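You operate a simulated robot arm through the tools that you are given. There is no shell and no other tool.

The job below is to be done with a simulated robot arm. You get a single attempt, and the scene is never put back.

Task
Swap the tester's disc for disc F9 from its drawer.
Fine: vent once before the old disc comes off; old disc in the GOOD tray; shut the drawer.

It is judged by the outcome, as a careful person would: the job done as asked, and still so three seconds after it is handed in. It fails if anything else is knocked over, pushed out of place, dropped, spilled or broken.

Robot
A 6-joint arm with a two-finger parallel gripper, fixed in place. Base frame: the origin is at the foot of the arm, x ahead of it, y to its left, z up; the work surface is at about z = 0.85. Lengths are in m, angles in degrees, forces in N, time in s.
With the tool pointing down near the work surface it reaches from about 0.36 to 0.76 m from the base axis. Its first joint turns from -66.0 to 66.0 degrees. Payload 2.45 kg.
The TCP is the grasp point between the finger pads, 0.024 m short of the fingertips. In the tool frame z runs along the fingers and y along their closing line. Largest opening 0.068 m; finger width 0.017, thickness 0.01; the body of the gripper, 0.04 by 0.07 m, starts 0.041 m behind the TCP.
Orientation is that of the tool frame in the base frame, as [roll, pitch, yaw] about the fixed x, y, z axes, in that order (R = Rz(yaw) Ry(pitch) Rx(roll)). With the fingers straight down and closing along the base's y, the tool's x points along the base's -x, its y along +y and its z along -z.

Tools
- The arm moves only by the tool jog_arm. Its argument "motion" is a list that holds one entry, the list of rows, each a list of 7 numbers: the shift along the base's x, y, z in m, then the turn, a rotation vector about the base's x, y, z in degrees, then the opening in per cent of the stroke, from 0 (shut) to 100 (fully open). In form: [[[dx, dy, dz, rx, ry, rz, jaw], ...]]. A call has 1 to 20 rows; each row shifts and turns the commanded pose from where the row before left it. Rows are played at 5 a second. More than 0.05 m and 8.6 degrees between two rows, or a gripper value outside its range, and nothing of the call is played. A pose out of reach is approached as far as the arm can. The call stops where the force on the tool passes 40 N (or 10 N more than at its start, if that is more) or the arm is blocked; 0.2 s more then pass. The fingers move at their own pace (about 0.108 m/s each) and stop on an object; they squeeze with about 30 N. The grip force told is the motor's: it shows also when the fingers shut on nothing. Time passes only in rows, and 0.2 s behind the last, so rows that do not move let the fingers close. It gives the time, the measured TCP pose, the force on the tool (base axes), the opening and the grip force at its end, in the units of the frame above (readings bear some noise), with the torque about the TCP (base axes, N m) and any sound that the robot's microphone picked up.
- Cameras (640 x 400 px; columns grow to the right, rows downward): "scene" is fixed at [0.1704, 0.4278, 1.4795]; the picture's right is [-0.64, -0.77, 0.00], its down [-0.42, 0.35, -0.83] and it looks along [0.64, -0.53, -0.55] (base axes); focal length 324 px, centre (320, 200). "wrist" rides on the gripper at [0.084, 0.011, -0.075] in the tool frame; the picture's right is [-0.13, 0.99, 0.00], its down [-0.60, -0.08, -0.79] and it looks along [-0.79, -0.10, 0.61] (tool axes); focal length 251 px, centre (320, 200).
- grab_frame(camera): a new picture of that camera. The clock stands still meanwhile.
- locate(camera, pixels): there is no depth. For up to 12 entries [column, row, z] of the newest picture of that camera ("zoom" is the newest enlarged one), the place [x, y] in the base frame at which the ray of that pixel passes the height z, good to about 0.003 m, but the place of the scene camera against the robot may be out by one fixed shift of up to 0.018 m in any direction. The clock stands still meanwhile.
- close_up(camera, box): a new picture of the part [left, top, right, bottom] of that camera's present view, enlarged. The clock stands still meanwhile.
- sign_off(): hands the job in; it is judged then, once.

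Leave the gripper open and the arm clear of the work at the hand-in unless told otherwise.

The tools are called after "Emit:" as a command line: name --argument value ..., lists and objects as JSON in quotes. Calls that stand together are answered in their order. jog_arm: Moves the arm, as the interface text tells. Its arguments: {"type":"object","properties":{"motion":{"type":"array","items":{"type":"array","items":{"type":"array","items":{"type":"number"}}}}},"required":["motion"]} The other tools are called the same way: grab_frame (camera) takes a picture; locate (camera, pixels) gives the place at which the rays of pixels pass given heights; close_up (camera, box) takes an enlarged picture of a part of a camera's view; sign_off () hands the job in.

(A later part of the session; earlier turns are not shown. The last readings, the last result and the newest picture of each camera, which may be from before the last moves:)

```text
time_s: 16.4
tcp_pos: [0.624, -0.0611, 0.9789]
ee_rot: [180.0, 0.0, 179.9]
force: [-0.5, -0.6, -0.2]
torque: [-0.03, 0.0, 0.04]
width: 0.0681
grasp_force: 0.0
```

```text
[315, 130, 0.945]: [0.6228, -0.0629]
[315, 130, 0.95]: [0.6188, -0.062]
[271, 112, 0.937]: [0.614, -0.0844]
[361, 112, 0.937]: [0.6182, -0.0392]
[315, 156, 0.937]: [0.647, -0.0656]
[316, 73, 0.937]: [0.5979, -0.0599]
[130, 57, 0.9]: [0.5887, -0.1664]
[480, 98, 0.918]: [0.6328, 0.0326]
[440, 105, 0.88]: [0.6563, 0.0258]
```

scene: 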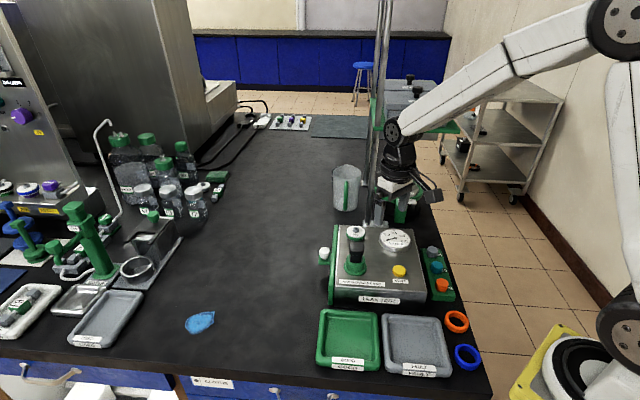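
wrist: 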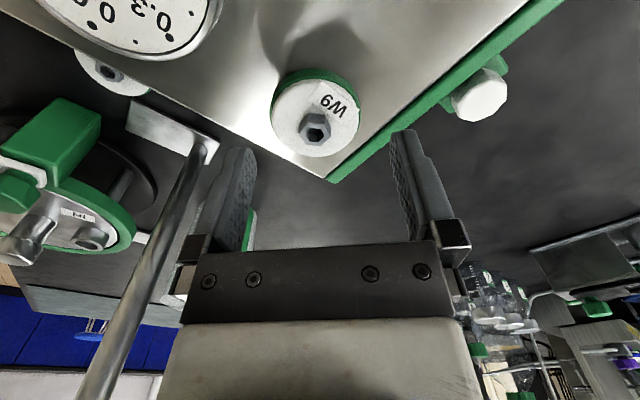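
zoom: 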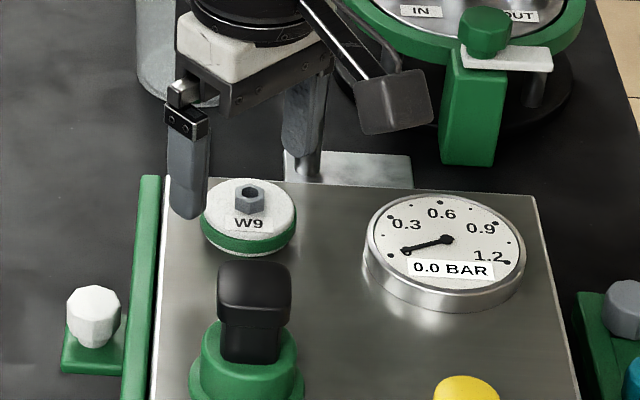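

The disc centre is about (0.623, -0.062), so the TCP is within 1–2 mm. I'll lower until the fingertips are about 4 mm above the tester top.

Emit:
jog_arm --motion '[[[-0.001, -0.001, -0.012, 0, 0, 0, 100], [0, 0, -0.01, 0, 0, 0, 100], [0, 0, -0.007, 0, 0, 0, 100], [0, 0, 0, 0, 0, 0, 100]]]'

Emit:
close_up --camera "scene" --box '[320, 190, 420, 270]'

Emit:
grab_frame --camera "wrist"

```text
time_s: 17.4
tcp_pos: [0.6242, -0.0634, 0.9498]
ee_rot: [180.0, 0.1, 180.0]
force: [-0.2, 0.2, 0.5]
torque: [-0.02, 0.05, -0.04]
width: 0.068
grasp_force: 0.0
```

```text
5.00 times, centred on (370, 230) of scene
```

zoom: 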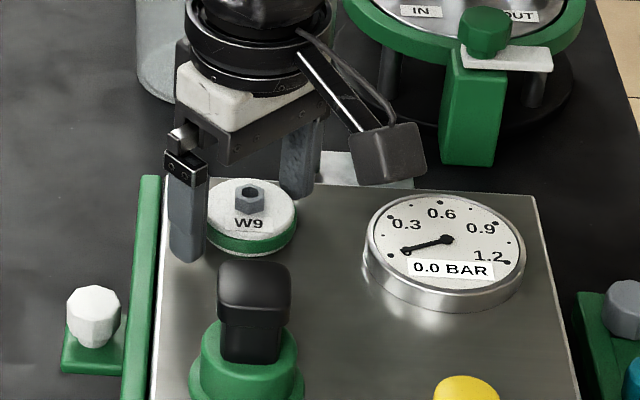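

```text
taken
```

wrist: 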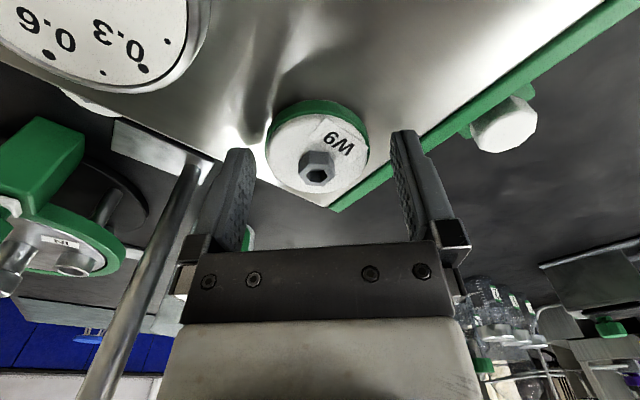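

Both fingers straddle the disc rim. I'll close and let them settle.

Emit:
jog_arm --motion '[[[0, 0.001, 0, 0, 0, 0, 75], [0, 0, 0, 0, 0, 0, 0], [0, 0, 0, 0, 0, 0, 0], [0, 0, 0, 0, 0, 0, 0]]]'

Emit:
grab_frame --camera "wrist"

Emit:
close_up --camera "scene" --box '[320, 190, 420, 270]'

```text
time_s: 18.4
tcp_pos: [0.6256, -0.0625, 0.9502]
ee_rot: [179.9, 0.1, -180.0]
force: [0.8, -4.2, 0.3]
torque: [-0.11, -0.02, 0.03]
width: 0.0468
grasp_force: 30.3
heard: snap
```

```text
taken
```

wrist: 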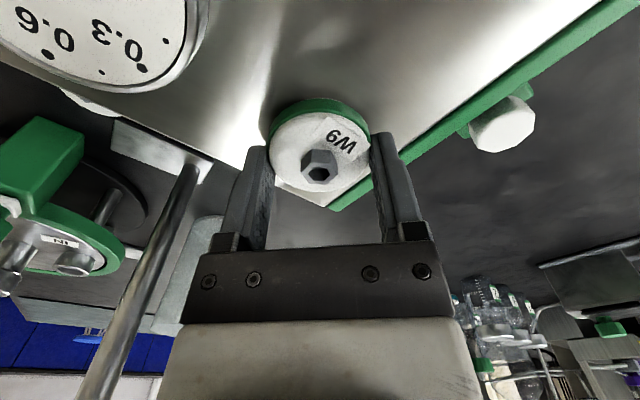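

```text
5.00 times, centred on (370, 230) of scene
```

zoom: 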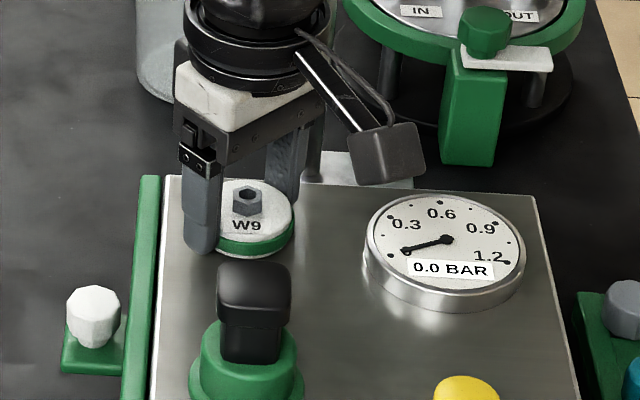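

Gripped at width 0.0468 with 30 N, and I heard a snap, probably the disc unclipping. I'll lift gently while watching the force.

Emit:
jog_arm --motion '[[[0, 0, 0.003, 0, 0, 0, 0], [0, 0, 0.003, 0, 0, 0, 0], [0, 0, 0.004, 0, 0, 0, 0], [0, 0, 0, 0, 0, 0, 0]]]'

Emit:
grab_frame --camera "wrist"

Emit:
close_up --camera "scene" --box '[320, 190, 420, 270]'

```text
time_s: 19.4
tcp_pos: [0.6249, -0.062, 0.9615]
ee_rot: [180.0, 0.1, -179.9]
force: [-0.2, 0.0, -0.9]
torque: [-0.03, 0.01, -0.01]
width: 0.047
grasp_force: 29.5
```

```text
taken
```

wrist: 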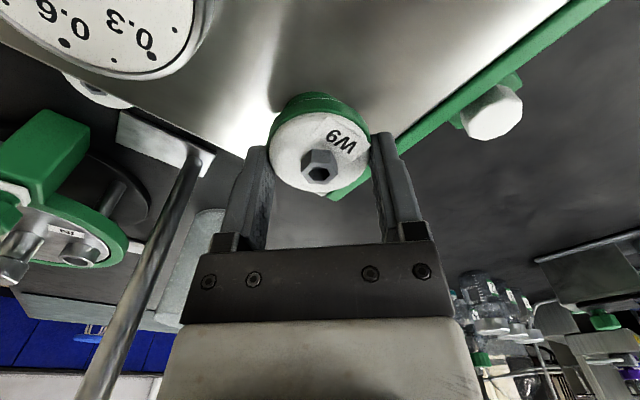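

```text
5.00 times, centred on (370, 230) of scene
```

zoom: 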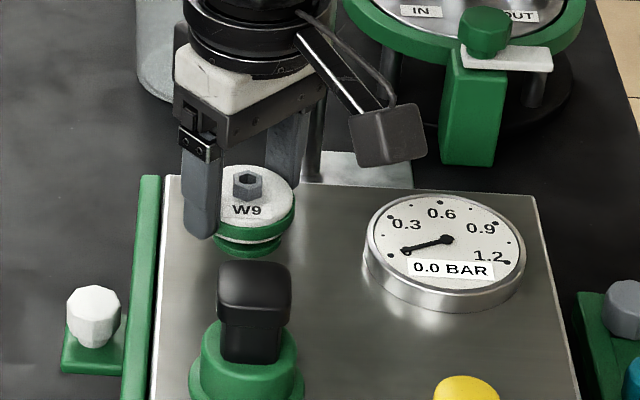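

W9 came free easily. Underneath is a green seat ring. I'll raise it higher and look at the seat.

Emit:
jog_arm --motion '[[[0, 0, 0.04, 0, 0, 0, 0], [0, 0, 0.04, 0, 0, 0, 0], [-0.03, 0.0, 0.03, 0, 0, 0, 0], [-0.03, 0, 0, 0, 0, 0, 0], [0, 0, 0, 0, 0, 0, 0]]]'

Emit:
grab_frame --camera "wrist"

Emit:
close_up --camera "scene" --box '[320, 190, 420, 270]'

Emit:
close_up --camera "wrist" --box '[240, 60, 400, 200]'

```text
time_s: 20.6
tcp_pos: [0.564, -0.0605, 1.0701]
ee_rot: [180.0, 0.2, 180.0]
force: [-0.1, 0.3, -0.3]
torque: [-0.03, -0.02, -0.03]
width: 0.0472
grasp_force: 29.9
```

```text
taken
```

wrist: 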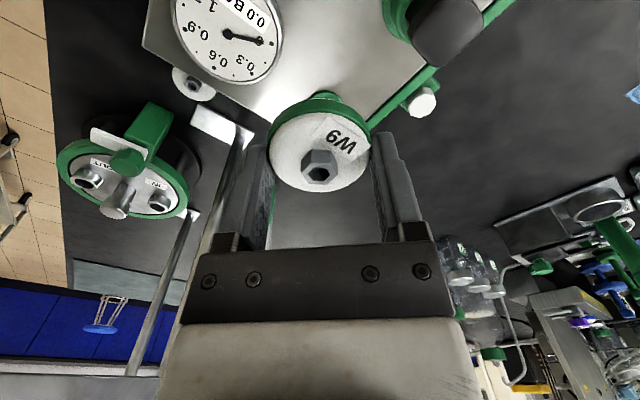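

```text
5.00 times, centred on (370, 230) of scene
```

zoom: 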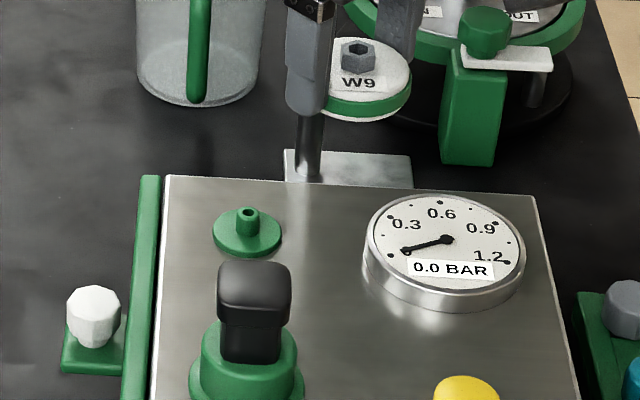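

```text
2.86 times, centred on (320, 130) of wrist
```

zoom: 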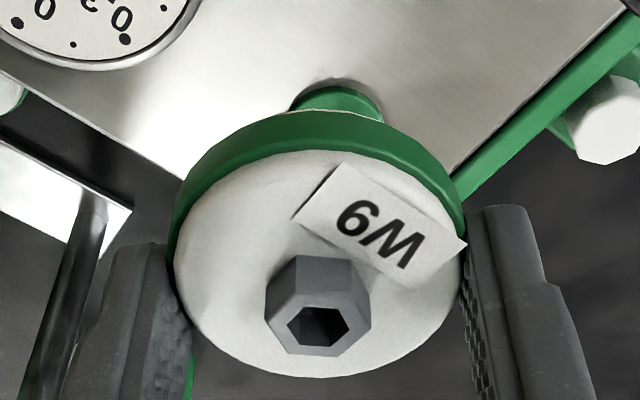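

The seat is a green flange with a central nipple. Now I'll take W9 at height to above the GOOD tray, near (0.46, 0.11).

Emit:
jog_arm --motion '[[[-0.021, 0.034, 0, 0, 0, 0, 0], [-0.021, 0.034, 0, 0, 0, 0, 0], [-0.021, 0.034, 0, 0, 0, 0, 0], [-0.021, 0.034, 0, 0, 0, 0, 0], [-0.02, 0.034, 0, 0, 0, 0, 0], [0, 0, 0, 0, 0, 0, 0]]]'

Emit:
grab_frame --camera "wrist"

Emit:
grab_frame --camera "scene"

```text
time_s: 22.0
tcp_pos: [0.4582, 0.11, 1.07]
ee_rot: [-179.9, 0.1, 180.0]
force: [-0.7, 0.1, -0.3]
torque: [-0.04, 0.02, 0.03]
width: 0.0468
grasp_force: 30.3
```

```text
taken
```

wrist: 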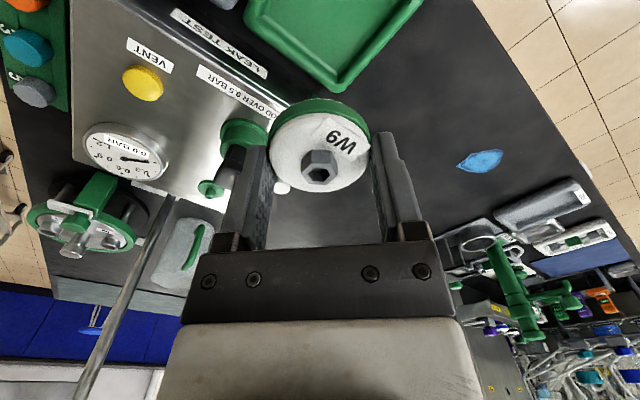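

```text
taken
```

scene: 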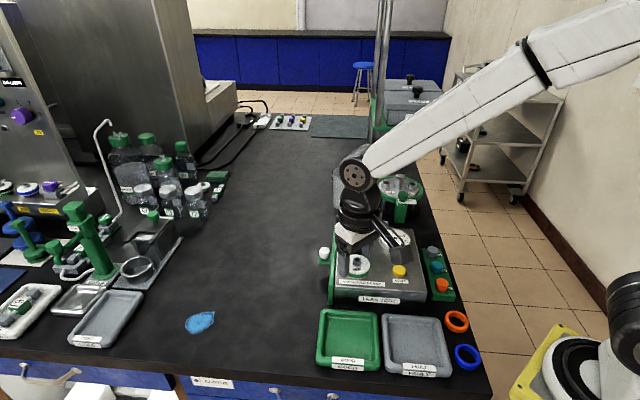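

The GOOD tray is at the top of the wrist picture. I'll locate its corners in both views.

Emit:
locate --camera "wrist" --pixels '[[336, 92, 0.87], [245, 22, 0.87], [420, 2, 0.87], [334, 82, 0.855], [256, 18, 0.855]]'

Emit:
locate --camera "scene" --pixels '[[322, 310, 0.87], [379, 313, 0.87], [317, 366, 0.87], [381, 370, 0.87], [349, 338, 0.855], [326, 318, 0.855], [373, 355, 0.855]]'

Emit:
close_up --camera "scene" --box '[300, 290, 400, 380]'

```text
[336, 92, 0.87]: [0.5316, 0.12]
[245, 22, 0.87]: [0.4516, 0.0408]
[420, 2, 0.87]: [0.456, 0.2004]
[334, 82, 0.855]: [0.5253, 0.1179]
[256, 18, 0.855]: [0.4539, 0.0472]
```

```text
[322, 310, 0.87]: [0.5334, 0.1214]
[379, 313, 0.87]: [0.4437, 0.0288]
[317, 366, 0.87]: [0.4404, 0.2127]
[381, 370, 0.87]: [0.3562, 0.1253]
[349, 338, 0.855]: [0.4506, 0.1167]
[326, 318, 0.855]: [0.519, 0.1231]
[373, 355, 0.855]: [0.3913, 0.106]
```

```text
4.44 times, centred on (350, 335) of scene
```

zoom: 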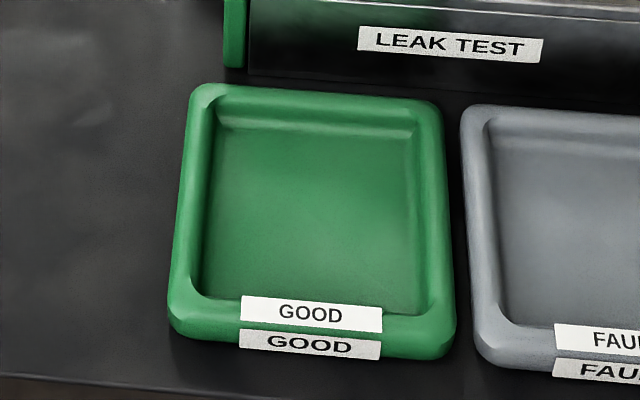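

The tray centre is about (0.448, 0.121). I'll move over it and lower to TCP z 0.90.

Emit:
jog_arm --motion '[[[-0.009, 0.01, -0.02, 0, 0, 0, 0], [0, 0, -0.04, 0, 0, 0, 0], [0, 0, -0.04, 0, 0, 0, 0], [0, 0, -0.04, 0, 0, 0, 0], [0, 0, -0.03, 0, 0, 0, 0], [0, 0, 0, 0, 0, 0, 0]]]'

Emit:
grab_frame --camera "wrist"

Emit:
close_up --camera "scene" --box '[300, 270, 400, 380]'

```text
time_s: 23.4
tcp_pos: [0.4517, 0.1182, 0.9014]
ee_rot: [180.0, 0.1, 180.0]
force: [1.1, -0.2, 0.5]
torque: [0.04, -0.01, -0.01]
width: 0.047
grasp_force: 30.1
```

```text
taken
```

wrist: 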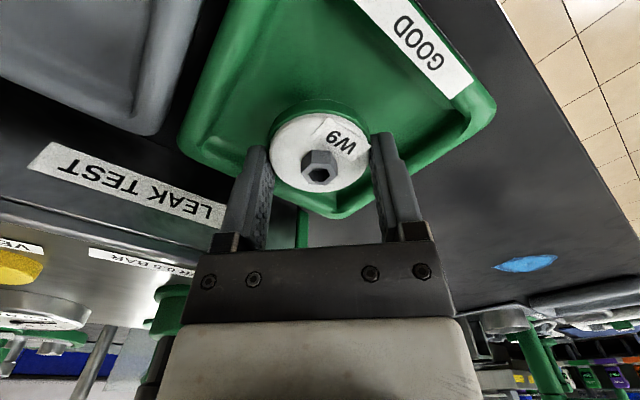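

```text
3.64 times, centred on (350, 325) of scene
```

zoom: 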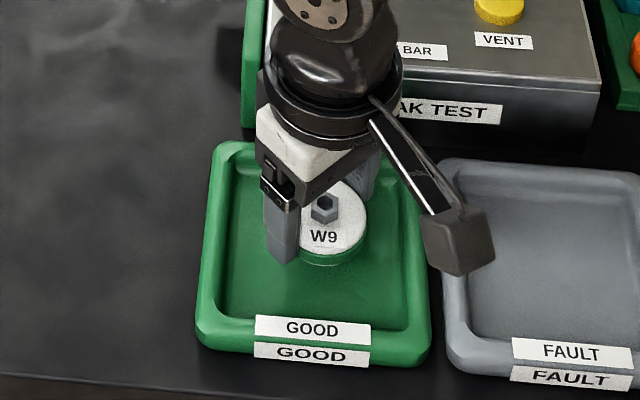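

The disc is inside the tray, a little towards the rear. I'll nudge it (-0.008, +0.006) to the centre and lower in small steps until it touches.

Emit:
jog_arm --motion '[[[-0.008, 0.006, -0.004, 0, 0, 0, 0], [0, 0, -0.004, 0, 0, 0, 0], [0, 0, -0.003, 0, 0, 0, 0], [0, 0, -0.003, 0, 0, 0, 0], [0, 0, 0, 0, 0, 0, 0]]]'

```text
time_s: 24.6
tcp_pos: [0.4433, 0.1245, 0.8871]
ee_rot: [180.0, 0.1, -180.0]
force: [0.1, 0.6, -0.3]
torque: [-0.01, 0.04, 0.02]
width: 0.0471
grasp_force: 29.8
```

No contact yet at TCP z 0.887. I'll keep going in 1.5 mm steps.

Emit:
jog_arm --motion '[[[0, 0, -0.0015, 0, 0, 0, 0], [0, 0, -0.0015, 0, 0, 0, 0], [0, 0, -0.0015, 0, 0, 0, 0], [0, 0, 0, 0, 0, 0, 0]]]'

Emit:
close_up --camera "scene" --box '[310, 290, 390, 370]'

```text
time_s: 25.6
tcp_pos: [0.4433, 0.1249, 0.8823]
ee_rot: [-180.0, 0.1, -179.9]
force: [-4.3, -2.6, 13.6]
torque: [-0.03, 0.15, -0.01]
width: 0.0471
grasp_force: 30.3
```

```text
5.00 times, centred on (350, 330) of scene
```

zoom: 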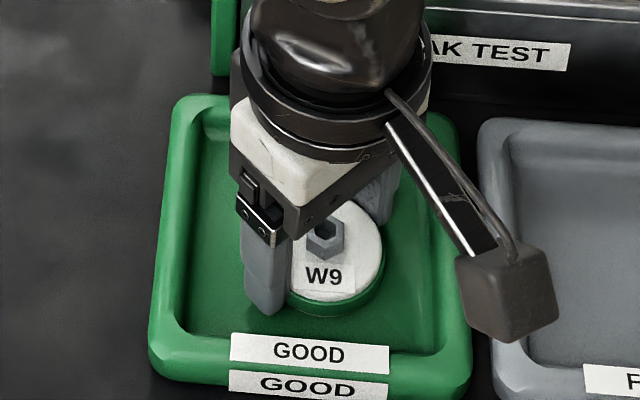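

There's contact at 13.6 N, so the disc is on the tray floor. I'll back off 1 mm, open, and lift away.

Emit:
jog_arm --motion '[[[0, 0, 0.001, 0, 0, 0, 0], [0, 0, 0, 0, 0, 0, 90], [0, 0, 0, 0, 0, 0, 90], [0, 0, 0.02, 0, 0, 0, 90], [0, 0, 0.04, 0, 0, 0, 90], [0, 0, 0.04, 0, 0, 0, 100], [0, 0, 0.04, 0, 0, 0, 100], [0, 0, 0.04, 0, 0, 0, 100]]]'

Emit:
close_up --camera "scene" --box '[310, 290, 390, 370]'

Emit:
grab_frame --camera "wrist"

```text
time_s: 27.4
tcp_pos: [0.4414, 0.1249, 1.0639]
ee_rot: [180.0, 0.1, 180.0]
force: [0.1, -0.1, -1.3]
torque: [-0.01, 0.01, 0.05]
width: 0.068
grasp_force: 0.0
```

```text
5.00 times, centred on (350, 330) of scene
```

zoom: 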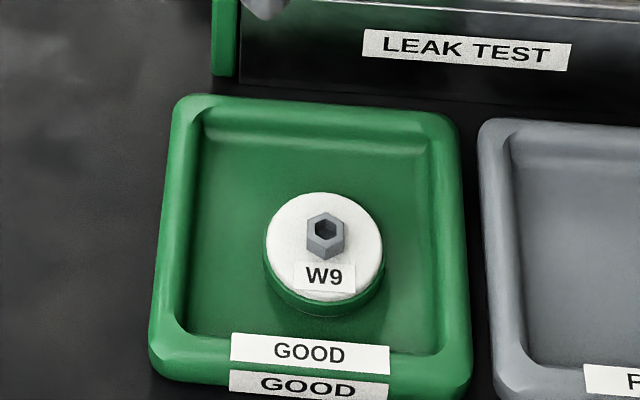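

```text
taken
```

wrist: 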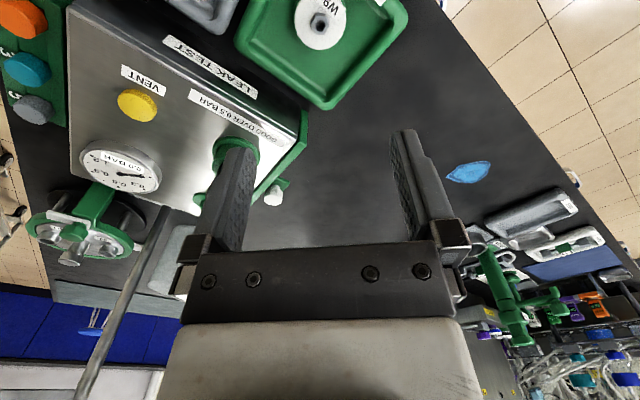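

W9 sits upright in the GOOD tray. Now the drawer. I'll turn to yaw 45, so the fingers close along the drawer face and the camera stays on the outer side, and move above the white knob near (0.66, 0.06, 1.04).

Emit:
jog_arm --motion '[[[0.014, -0.004, 0, 0, 0, -8.45, 100], [0.014, -0.004, 0, 0, 0, -8.45, 100], [0.014, -0.004, 0, 0, 0, -8.45, 100], [0.014, -0.004, 0, 0, 0, -8.45, 100], [0.014, -0.004, 0, 0, 0, -8.45, 100], [0.014, -0.004, 0, 0, 0, -8.45, 100], [0.014, -0.004, 0, 0, 0, -8.45, 100], [0.014, -0.004, 0, 0, 0, -8.45, 100], [0.014, -0.004, 0, 0, 0, -8.45, 100], [0.014, -0.004, 0, 0, 0, -8.45, 100], [0.014, -0.004, 0, 0, 0, -8.45, 100], [0.014, -0.004, 0, 0, 0, -8.45, 100], [0.014, -0.004, 0, 0, 0, -8.45, 100], [0.014, -0.004, 0, 0, 0, -8.45, 100], [0.014, -0.004, 0, 0, 0, -8.45, 100], [0.01, -0.004, 0, 0, 0, -8.25, 100], [0, 0, 0, 0, 0, 0, 100]]]'

Emit:
grab_frame --camera "wrist"

Emit:
grab_frame --camera "scene"

```text
time_s: 31.0
tcp_pos: [0.6629, 0.061, 1.0631]
ee_rot: [-179.9, 0.2, 44.9]
force: [-0.1, -0.2, 0.0]
torque: [0.02, 0.0, 0.05]
width: 0.0678
grasp_force: 0.0
```

```text
taken
```

wrist: 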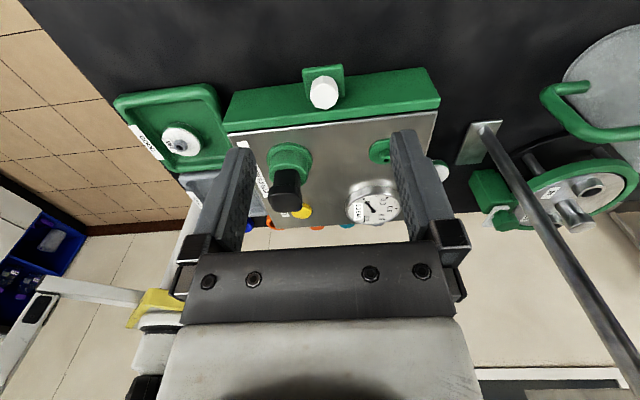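

```text
taken
```

scene: 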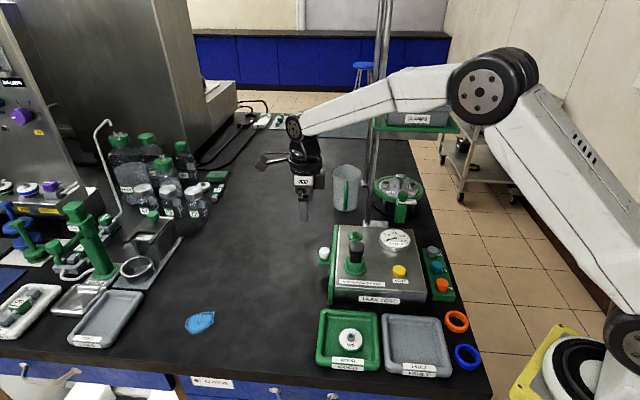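

A good view of the drawer front, its tab and the white knob at (323,92). I'll enlarge and locate.

Emit:
close_up --camera "wrist" --box '[220, 50, 450, 200]'

Emit:
locate --camera "zoom" --pixels '[[288, 113, 0.91], [288, 113, 0.92], [258, 88, 0.885], [364, 82, 0.885], [289, 132, 0.89], [291, 181, 0.92], [608, 92, 0.85], [620, 160, 0.92], [30, 215, 0.92], [45, 130, 0.85]]'

```text
2.67 times, centred on (335, 125) of wrist
```

zoom: 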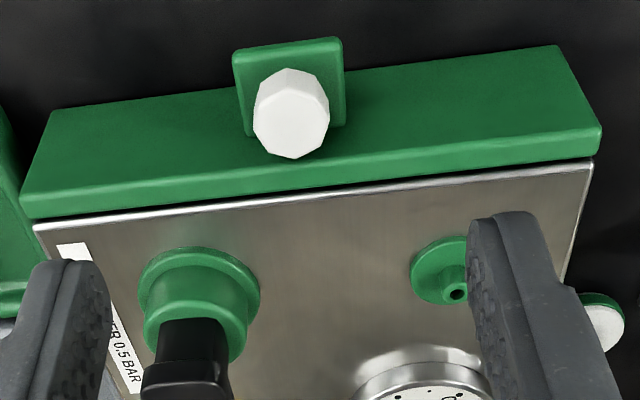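

```text
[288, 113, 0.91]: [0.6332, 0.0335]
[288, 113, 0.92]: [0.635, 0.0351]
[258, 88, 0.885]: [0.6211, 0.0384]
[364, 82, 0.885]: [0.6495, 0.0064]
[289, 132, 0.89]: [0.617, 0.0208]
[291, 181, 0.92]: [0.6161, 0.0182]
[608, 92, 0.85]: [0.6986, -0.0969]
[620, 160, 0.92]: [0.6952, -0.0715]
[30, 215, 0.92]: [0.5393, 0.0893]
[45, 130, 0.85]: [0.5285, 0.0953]
```

The knob top is at (0.635, 0.035, 0.918), about 27 mm wide. I'll move over it and go down so the tips reach z ≈ 0.896.

Emit:
jog_arm --motion '[[[-0.014, -0.013, -0.02, 0, 0, 0, 100], [-0.014, -0.013, -0.02, 0, 0, 0, 100], [0, 0, -0.035, 0, 0, 0, 100], [0, 0, -0.035, 0, 0, 0, 100], [0, 0, -0.018, 0, 0, 0, 100], [0, 0, 0, 0, 0, 0, 100]]]'

Emit:
grab_frame --camera "wrist"

Emit:
close_up --camera "scene" --box '[290, 200, 390, 300]'

```text
time_s: 32.4
tcp_pos: [0.6362, 0.0345, 0.9358]
ee_rot: [180.0, 0.1, 45.0]
force: [-0.2, 0.0, -0.1]
torque: [-0.02, -0.01, -0.02]
width: 0.0682
grasp_force: 0.1
```

```text
taken
```

wrist: 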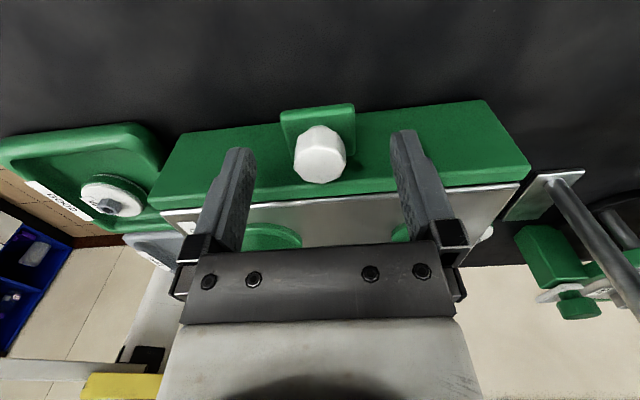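

```text
4.00 times, centred on (340, 250) of scene
```

zoom: 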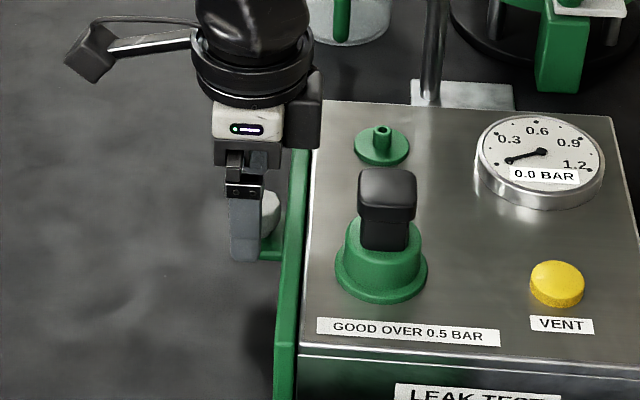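

The knob is between the fingers. I'll go down 13 mm more and close on it.

Emit:
jog_arm --motion '[[[0, 0, -0.007, 0, 0, 0, 100], [0, 0, -0.006, 0, 0, 0, 100], [0, 0, 0, 0, 0, 0, 60], [0, 0, 0, 0, 0, 0, 20], [0, 0, 0, 0, 0, 0, 0], [0, 0, 0, 0, 0, 0, 0]]]'

Emit:
grab_frame --camera "wrist"

```text
time_s: 33.8
tcp_pos: [0.6357, 0.035, 0.9233]
ee_rot: [-180.0, 0.1, 45.0]
force: [-1.1, 2.2, 0.6]
torque: [0.05, 0.05, -0.03]
width: 0.0248
grasp_force: 40.0
```

```text
taken
```

wrist: 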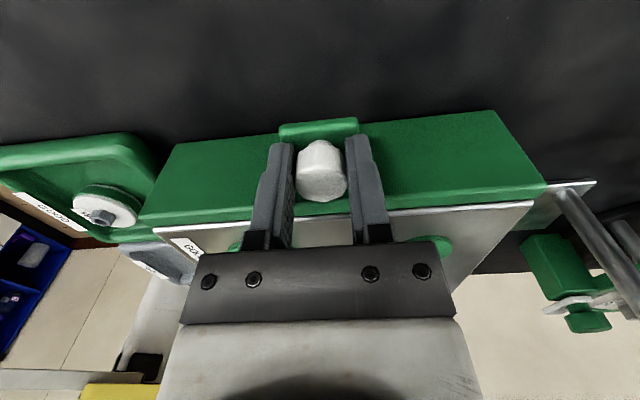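

The knob is gripped at width 0.0248. I'll pull along (+0.707, +0.707), starting with 1.5 cm to feel the resistance.

Emit:
jog_arm --motion '[[[0.0035, 0.0035, 0, 0, 0, 0, 0], [0.0035, 0.0035, 0, 0, 0, 0, 0], [0.0035, 0.0035, 0, 0, 0, 0, 0], [0, 0, 0, 0, 0, 0, 0]]]'

Emit:
grab_frame --camera "wrist"

```text
time_s: 34.8
tcp_pos: [0.6466, 0.0454, 0.9229]
ee_rot: [179.9, 0.0, 45.0]
force: [-6.3, 5.1, 5.5]
torque: [0.0, 0.07, -0.16]
width: 0.0246
grasp_force: 39.9
```

```text
taken
```

wrist: 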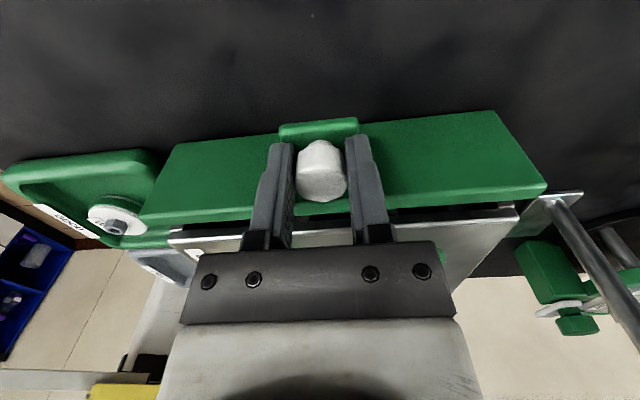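

The drawer is moving: a dark gap shows behind its front. The side load is about 8 N along -v, so I'll bias the pull slightly toward +y and continue.

Emit:
jog_arm --motion '[[[0.0063, 0.0077, 0, 0, 0, 0, 0], [0.0065, 0.0075, 0, 0, 0, 0, 0], [0.007, 0.007, 0, 0, 0, 0, 0], [0, 0, 0, 0, 0, 0, 0]]]'

Emit:
grab_frame --camera "wrist"

Emit:
close_up --camera "scene" --box '[280, 190, 400, 310]'

```text
time_s: 35.8
tcp_pos: [0.6674, 0.0661, 0.9239]
ee_rot: [-180.0, 0.0, 45.0]
force: [7.9, -9.3, 2.2]
torque: [-0.7, 0.27, 0.22]
width: 0.0244
grasp_force: 40.4
```

```text
taken
```

wrist: 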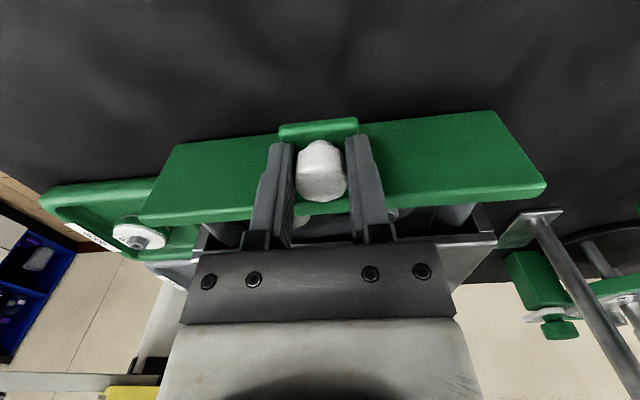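

```text
3.33 times, centred on (340, 250) of scene
```

zoom: 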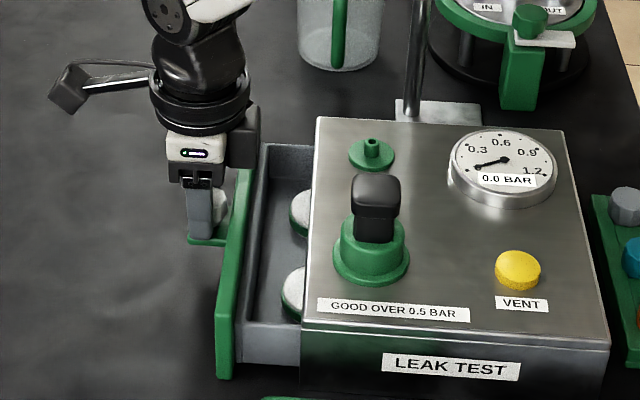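

The drawer is about 45 mm open and I can see at least two discs inside. The side load has reversed to 12 N, so I'll undo the bias by about 1 mm and keep pulling straight.

Emit:
jog_arm --motion '[[[0.0075, 0.0062, 0, 0, 0, 0, 0], [0.007, 0.007, 0, 0, 0, 0, 0], [0.007, 0.007, 0, 0, 0, 0, 0], [0, 0, 0, 0, 0, 0, 0]]]'

Emit:
grab_frame --camera "wrist"

Emit:
close_up --camera "scene" --box '[280, 190, 400, 310]'

```text
time_s: 36.8
tcp_pos: [0.6882, 0.0867, 0.9225]
ee_rot: [180.0, 0.0, 44.8]
force: [8.2, -9.0, 1.6]
torque: [0.44, -0.43, 0.03]
width: 0.0245
grasp_force: 40.6
```

```text
taken
```

wrist: 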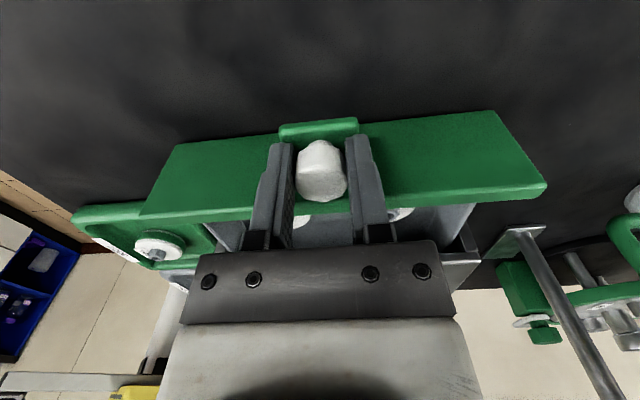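

```text
3.33 times, centred on (340, 250) of scene
```

zoom: 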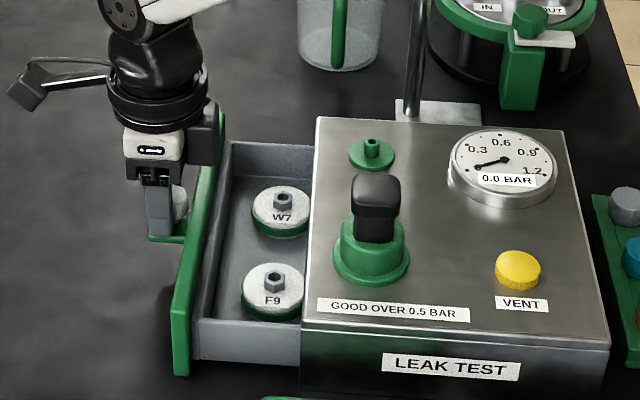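

F9 (front) and W7 (rear) are in the drawer. I'll pull about 2 cm more so F9 clears the tester body, relieving the side load a little on the way.

Emit:
jog_arm --motion '[[[0.006, 0.0045, 0, 0, 0, 0, 0], [0.005, 0.005, 0, 0, 0, 0, 0], [0.005, 0.005, 0, 0, 0, 0, 0], [0, 0, 0, 0, 0, 0, 0]]]'

Emit:
close_up --camera "scene" --box '[280, 190, 400, 310]'

```text
time_s: 37.8
tcp_pos: [0.7042, 0.1015, 0.9228]
ee_rot: [-179.9, 0.2, 45.0]
force: [3.6, -4.2, 7.1]
torque: [0.22, -0.01, -0.16]
width: 0.0246
grasp_force: 40.3
```

```text
3.33 times, centred on (340, 250) of scene
```

zoom: 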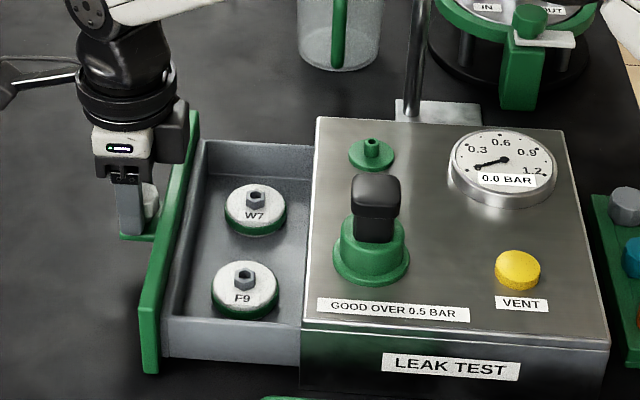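

F9 stands clear of the tester body now, with about 95 mm of drawer travel. I'll open the fingers to release the knob and rise straight up.

Emit:
jog_arm --motion '[[[0, 0, 0, 0, 0, 0, 60], [0, 0, 0, 0, 0, 0, 100], [0, 0, 0, 0, 0, 0, 100], [0, 0, 0.03, 0, 0, 0, 100], [0, 0, 0.04, 0, 0, 0, 100], [0, 0, 0.045, 0, 0, 0, 100], [0, 0, 0.045, 0, 0, 0, 100]]]'

Emit:
grab_frame --camera "wrist"

Emit:
grab_frame --camera "scene"

Emit:
locate --camera "scene" --pixels '[[317.5, 273, 0.885], [320, 250, 0.885]]'

```text
time_s: 39.4
tcp_pos: [0.7037, 0.102, 1.0842]
ee_rot: [180.0, 0.0, 45.0]
force: [-0.9, -0.1, -0.3]
torque: [0.0, 0.01, -0.03]
width: 0.0679
grasp_force: 0.1
```

```text
taken
```

wrist: 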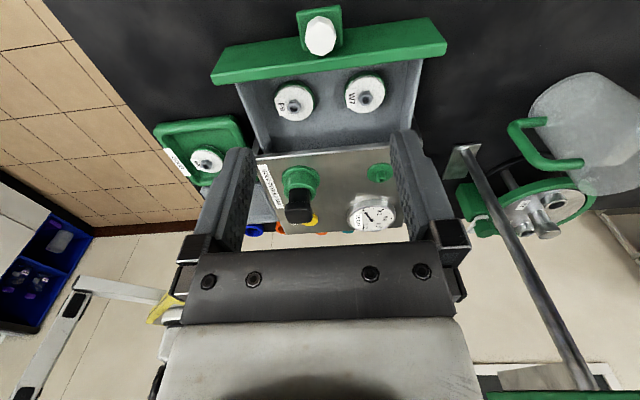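

```text
taken
```

scene: 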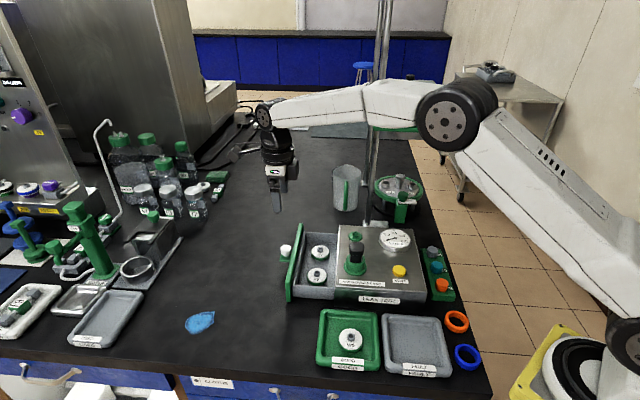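

```text
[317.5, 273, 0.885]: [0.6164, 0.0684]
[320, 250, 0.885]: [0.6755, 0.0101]
```

An excellent view of the open drawer, with F9 at (294,102) and W7 at (365,93). I'll enlarge it and measure the clearances.

Emit:
close_up --camera "wrist" --box '[220, 30, 440, 170]'

Emit:
locate --camera "wrist" --pixels '[[294, 103, 0.885], [294, 103, 0.9], [365, 95, 0.885], [365, 95, 0.9], [238, 85, 0.9], [420, 62, 0.9], [266, 150, 0.87], [320, 38, 0.918], [250, 135, 0.87], [330, 70, 0.92]]'

```text
2.86 times, centred on (330, 100) of wrist
```

zoom: 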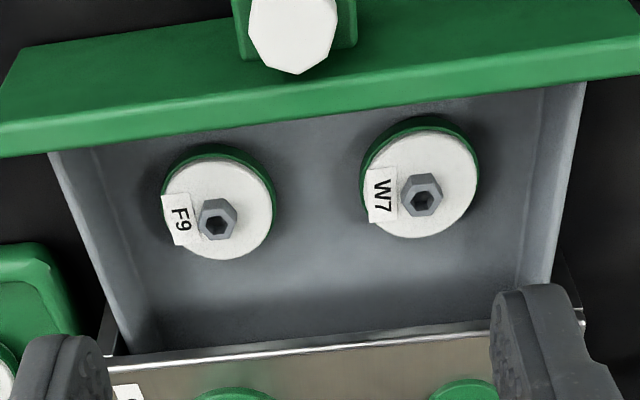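

```text
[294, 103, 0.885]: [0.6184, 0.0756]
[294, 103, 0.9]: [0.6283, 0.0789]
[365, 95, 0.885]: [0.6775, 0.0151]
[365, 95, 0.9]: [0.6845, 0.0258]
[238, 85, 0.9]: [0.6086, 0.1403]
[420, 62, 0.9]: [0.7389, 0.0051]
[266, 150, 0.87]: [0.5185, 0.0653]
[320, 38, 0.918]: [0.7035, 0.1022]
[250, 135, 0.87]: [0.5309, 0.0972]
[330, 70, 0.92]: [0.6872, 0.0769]
```

F9 to W7 spacing is about 85 mm. There's about 20 mm to the front wall and more than 35 mm to the tester, so a rim grip at the present yaw 45 fits. I'll move over F9 at about (0.628, 0.077, 1.0) for a second measurement.

Emit:
jog_arm --motion '[[[-0.025, -0.008, -0.02, 0, 0, 0, 100], [-0.025, -0.008, -0.02, 0, 0, 0, 100], [-0.026, -0.009, -0.02, 0, 0, 0, 100], [0, 0, -0.02, 0, 0, 0, 85], [0, 0, 0, 0, 0, 0, 85]]]'

Emit:
grab_frame --camera "wrist"

Emit:
close_up --camera "wrist" --box '[220, 50, 420, 210]'

```text
time_s: 40.6
tcp_pos: [0.6281, 0.0783, 1.0023]
ee_rot: [-180.0, 0.2, 45.1]
force: [-0.4, 0.1, 0.5]
torque: [0.01, 0.0, 0.02]
width: 0.058
grasp_force: 0.1
```

```text
taken
```

wrist: 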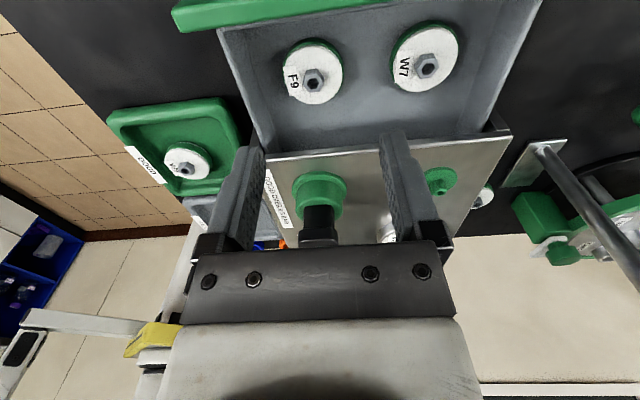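

```text
2.50 times, centred on (320, 130) of wrist
```

zoom: 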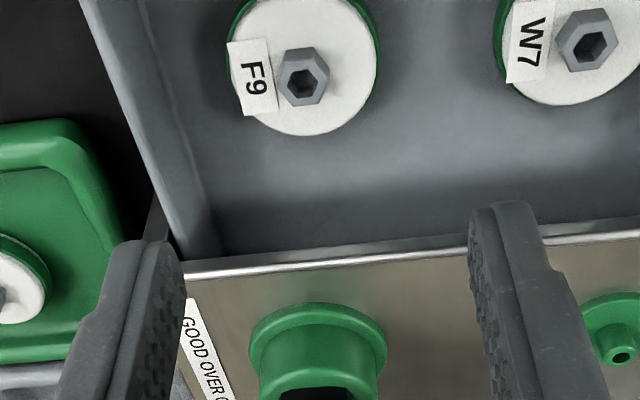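

I'll locate F9's hex top and disc edges from this pose.

Emit:
locate --camera "wrist" --pixels '[[313.3, 83.5, 0.88], [313.3, 83.5, 0.9], [284, 70, 0.89], [343, 67, 0.89], [315, 104, 0.89], [313, 40, 0.89], [231, 83, 0.9], [250, 148, 0.87], [428, 68, 0.9]]'

```text
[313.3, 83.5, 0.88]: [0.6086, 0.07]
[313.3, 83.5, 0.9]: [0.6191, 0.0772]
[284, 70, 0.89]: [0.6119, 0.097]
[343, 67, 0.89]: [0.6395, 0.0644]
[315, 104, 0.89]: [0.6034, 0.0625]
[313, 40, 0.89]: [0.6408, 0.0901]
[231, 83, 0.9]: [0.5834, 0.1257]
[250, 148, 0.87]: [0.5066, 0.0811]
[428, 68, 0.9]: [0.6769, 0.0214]
```

F9's centre is near (0.613, 0.071) and its hex top is probably near 0.882. I'll move there and go down to TCP z 0.915. If centred, the hex should then appear at about (320,136).

Emit:
jog_arm --motion '[[[-0.0075, -0.0035, -0.02, 0, 0, 0, 82], [-0.0075, -0.0035, -0.02, 0, 0, 0, 82], [0, 0, -0.025, 0, 0, 0, 82], [0, 0, -0.022, 0, 0, 0, 82], [0, 0, 0, 0, 0, 0, 82]]]'

Emit:
grab_frame --camera "wrist"

Emit:
close_up --camera "scene" --box '[270, 210, 370, 310]'

```text
time_s: 41.8
tcp_pos: [0.613, 0.0711, 0.9166]
ee_rot: [-179.9, 0.0, 45.0]
force: [-0.8, -0.3, -0.1]
torque: [0.02, 0.02, 0.01]
width: 0.0558
grasp_force: 0.1
```

```text
taken
```

wrist: 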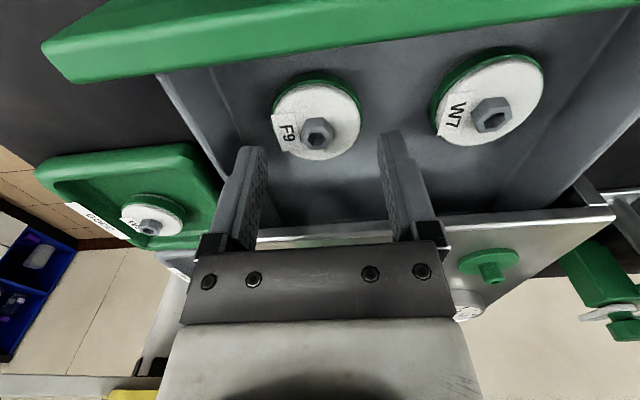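

```text
4.00 times, centred on (320, 260) of scene
```

zoom: 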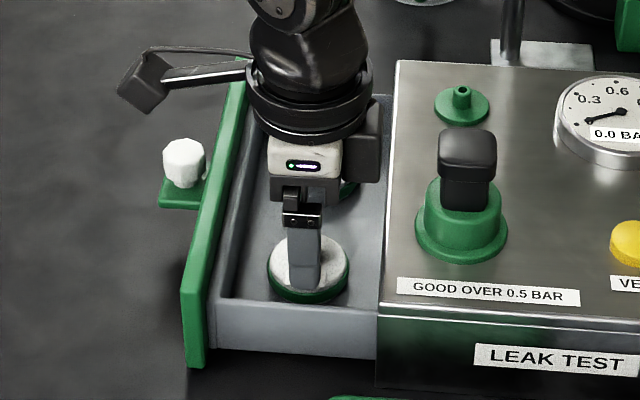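

Triangulating the three views puts the hex top at about (0.609, 0.069, 0.877). I'll shift (-0.004, -0.002) and lower to TCP z 0.895, checking clearance.

Emit:
jog_arm --motion '[[[-0.004, -0.002, 0, 0, 0, 0, 82], [0, 0, -0.011, 0, 0, 0, 82], [0, 0, -0.011, 0, 0, 0, 82], [0, 0, 0, 0, 0, 0, 82]]]'

Emit:
grab_frame --camera "wrist"

Emit:
close_up --camera "scene" --box '[280, 230, 360, 310]'

```text
time_s: 42.8
tcp_pos: [0.6081, 0.068, 0.8923]
ee_rot: [180.0, 0.1, 45.0]
force: [0.2, -0.2, -0.4]
torque: [0.03, -0.02, 0.0]
width: 0.0557
grasp_force: 0.1
```

```text
taken
```

wrist: 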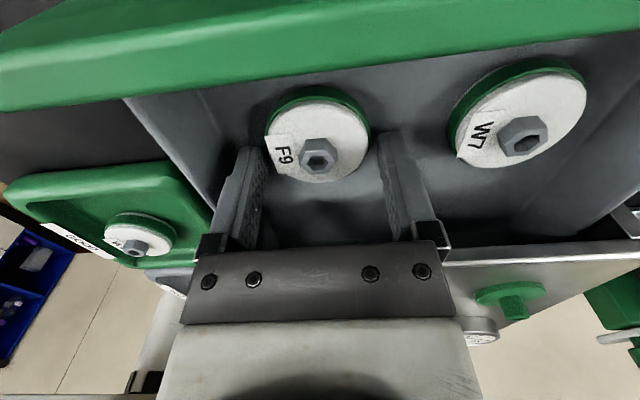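

```text
5.00 times, centred on (320, 270) of scene
```

zoom: 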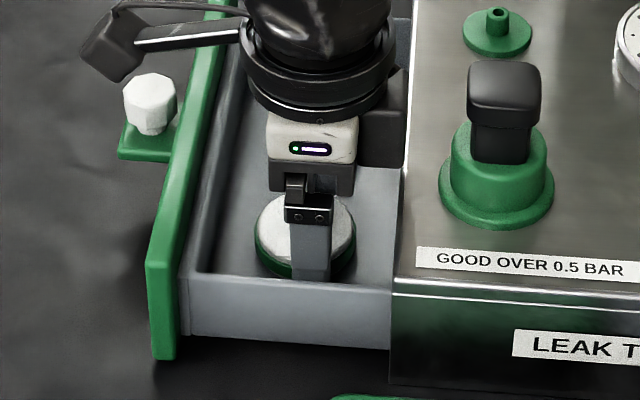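

F9 appears centred: the hex is at (318,157), and I expected about (320,159). I'll lower in small steps to TCP z ≈ 0.885 while watching the force.

Emit:
jog_arm --motion '[[[0, 0, -0.003, 0, 0, 0, 82], [0, 0, -0.003, 0, 0, 0, 82], [0, 0, -0.001, 0, 0, 0, 82], [0, 0, 0, 0, 0, 0, 82]]]'

Emit:
grab_frame --camera "wrist"

```text
time_s: 43.8
tcp_pos: [0.6088, 0.0679, 0.8872]
ee_rot: [179.9, -0.2, 45.0]
force: [-1.5, 1.3, 21.9]
torque: [0.46, 0.62, 0.07]
width: 0.0576
grasp_force: 1.1
```

```text
taken
```

wrist: 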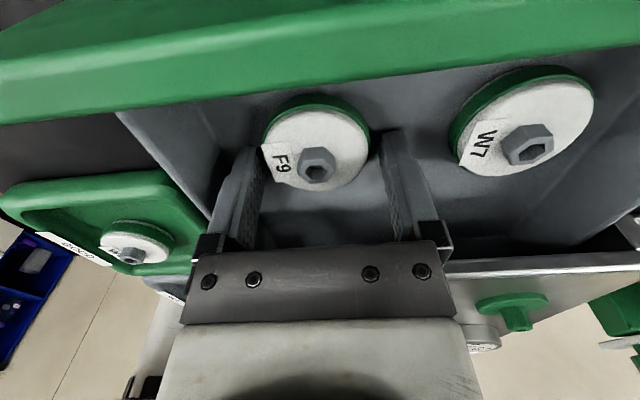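

The force rose to 22 N. The torque puts the contact under the finger on the front-wall side, so I stop and raise 6 mm to see what it touched.

Emit:
jog_arm --motion '[[[0, 0, 0.006, 0, 0, 0, 82], [0, 0, 0, 0, 0, 0, 82]]]'

Emit:
close_up --camera "wrist" --box '[220, 70, 440, 220]'

Emit:
close_up --camera "scene" --box '[285, 235, 345, 305]'

```text
time_s: 44.4
tcp_pos: [0.6082, 0.0678, 0.8915]
ee_rot: [-179.9, 0.2, 45.0]
force: [0.9, -0.9, -0.4]
torque: [-0.01, 0.02, -0.02]
width: 0.0559
grasp_force: 0.0
```

```text
2.67 times, centred on (330, 145) of wrist
```

zoom: 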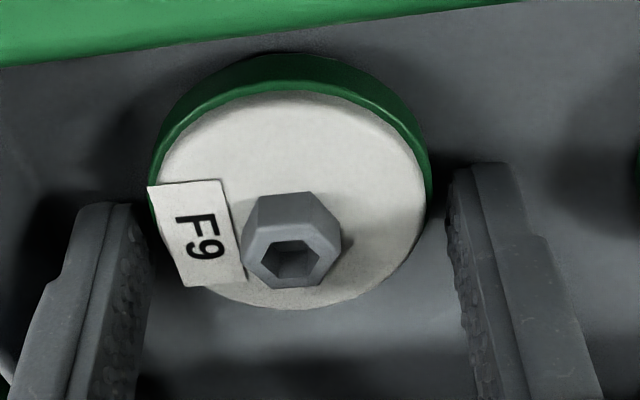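

```text
5.71 times, centred on (315, 270) of scene
```

zoom: 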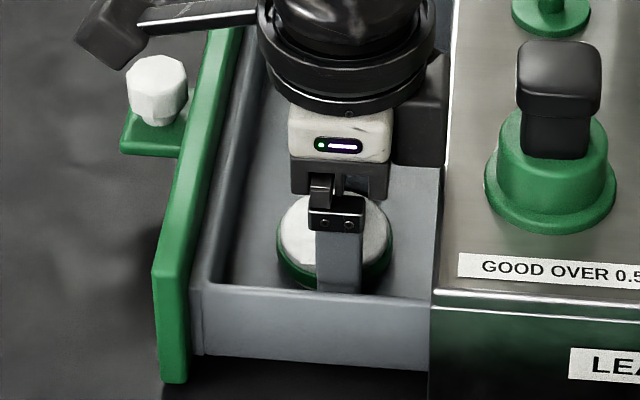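

The F9 label sticks out past the rim right where the left finger comes down. I'll raise, turn the gripper 22° so the pads meet bare rim, correct the 1–2 mm offset, and look again.

Emit:
jog_arm --motion '[[[0, 0, 0.02, 0, 0, 0, 88], [-0.001, 0.001, 0.005, 0, 0, -7.4, 88], [0, 0, 0, 0, 0, -7.3, 88], [0, 0, 0, 0, 0, -7.3, 88], [0, 0, 0, 0, 0, 0, 88]]]'

Emit:
grab_frame --camera "wrist"

Emit:
close_up --camera "wrist" --box '[220, 50, 440, 200]'

```text
time_s: 45.6
tcp_pos: [0.6067, 0.0698, 0.9177]
ee_rot: [180.0, 0.1, 22.9]
force: [-0.7, -0.1, -0.3]
torque: [-0.02, -0.03, -0.03]
width: 0.0601
grasp_force: 0.2
```

```text
taken
```

wrist: 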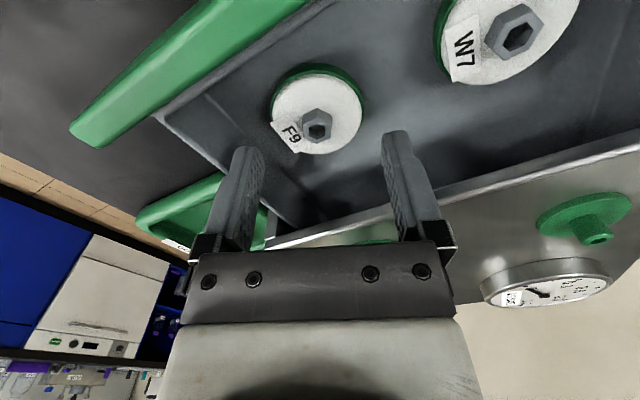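

```text
2.67 times, centred on (330, 125) of wrist
```

zoom: 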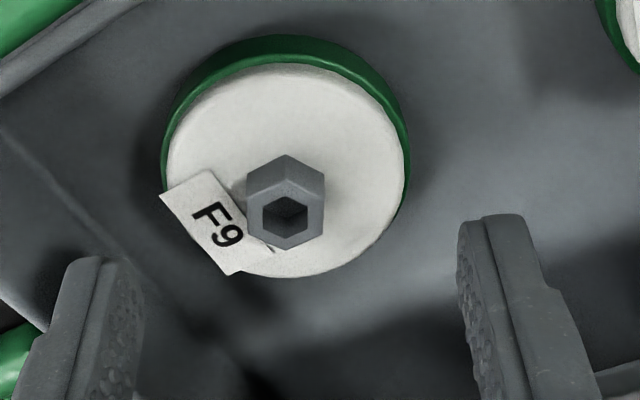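

The pads now miss the label. The hex is about 1 mm left of centre, so I'll correct that and lower to TCP z 0.894 for another check.

Emit:
jog_arm --motion '[[[-0.0005, 0.001, -0.012, 0, 0, 0, 86], [0, 0, -0.011, 0, 0, 0, 86], [0, 0, 0, 0, 0, 0, 86]]]'

Emit:
grab_frame --camera "wrist"

Emit:
close_up --camera "wrist" --box '[220, 70, 440, 220]'

```text
time_s: 46.4
tcp_pos: [0.6077, 0.0704, 0.8941]
ee_rot: [-180.0, 0.1, 23.0]
force: [-0.4, -0.6, -0.2]
torque: [-0.02, 0.02, -0.02]
width: 0.0584
grasp_force: 0.0
```

```text
taken
```

wrist: 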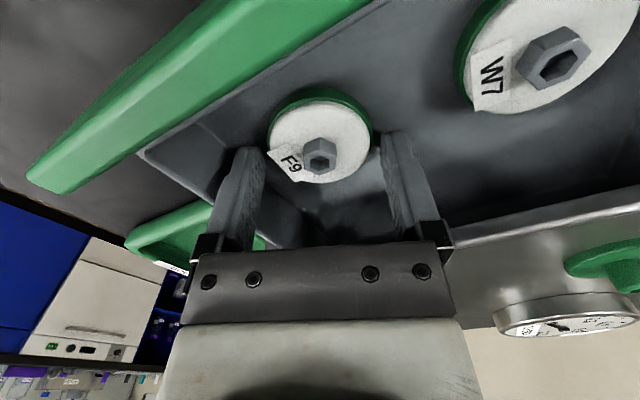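

```text
2.67 times, centred on (330, 145) of wrist
```

zoom: 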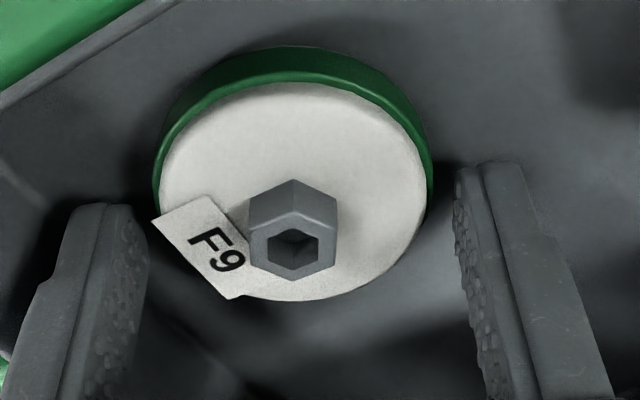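

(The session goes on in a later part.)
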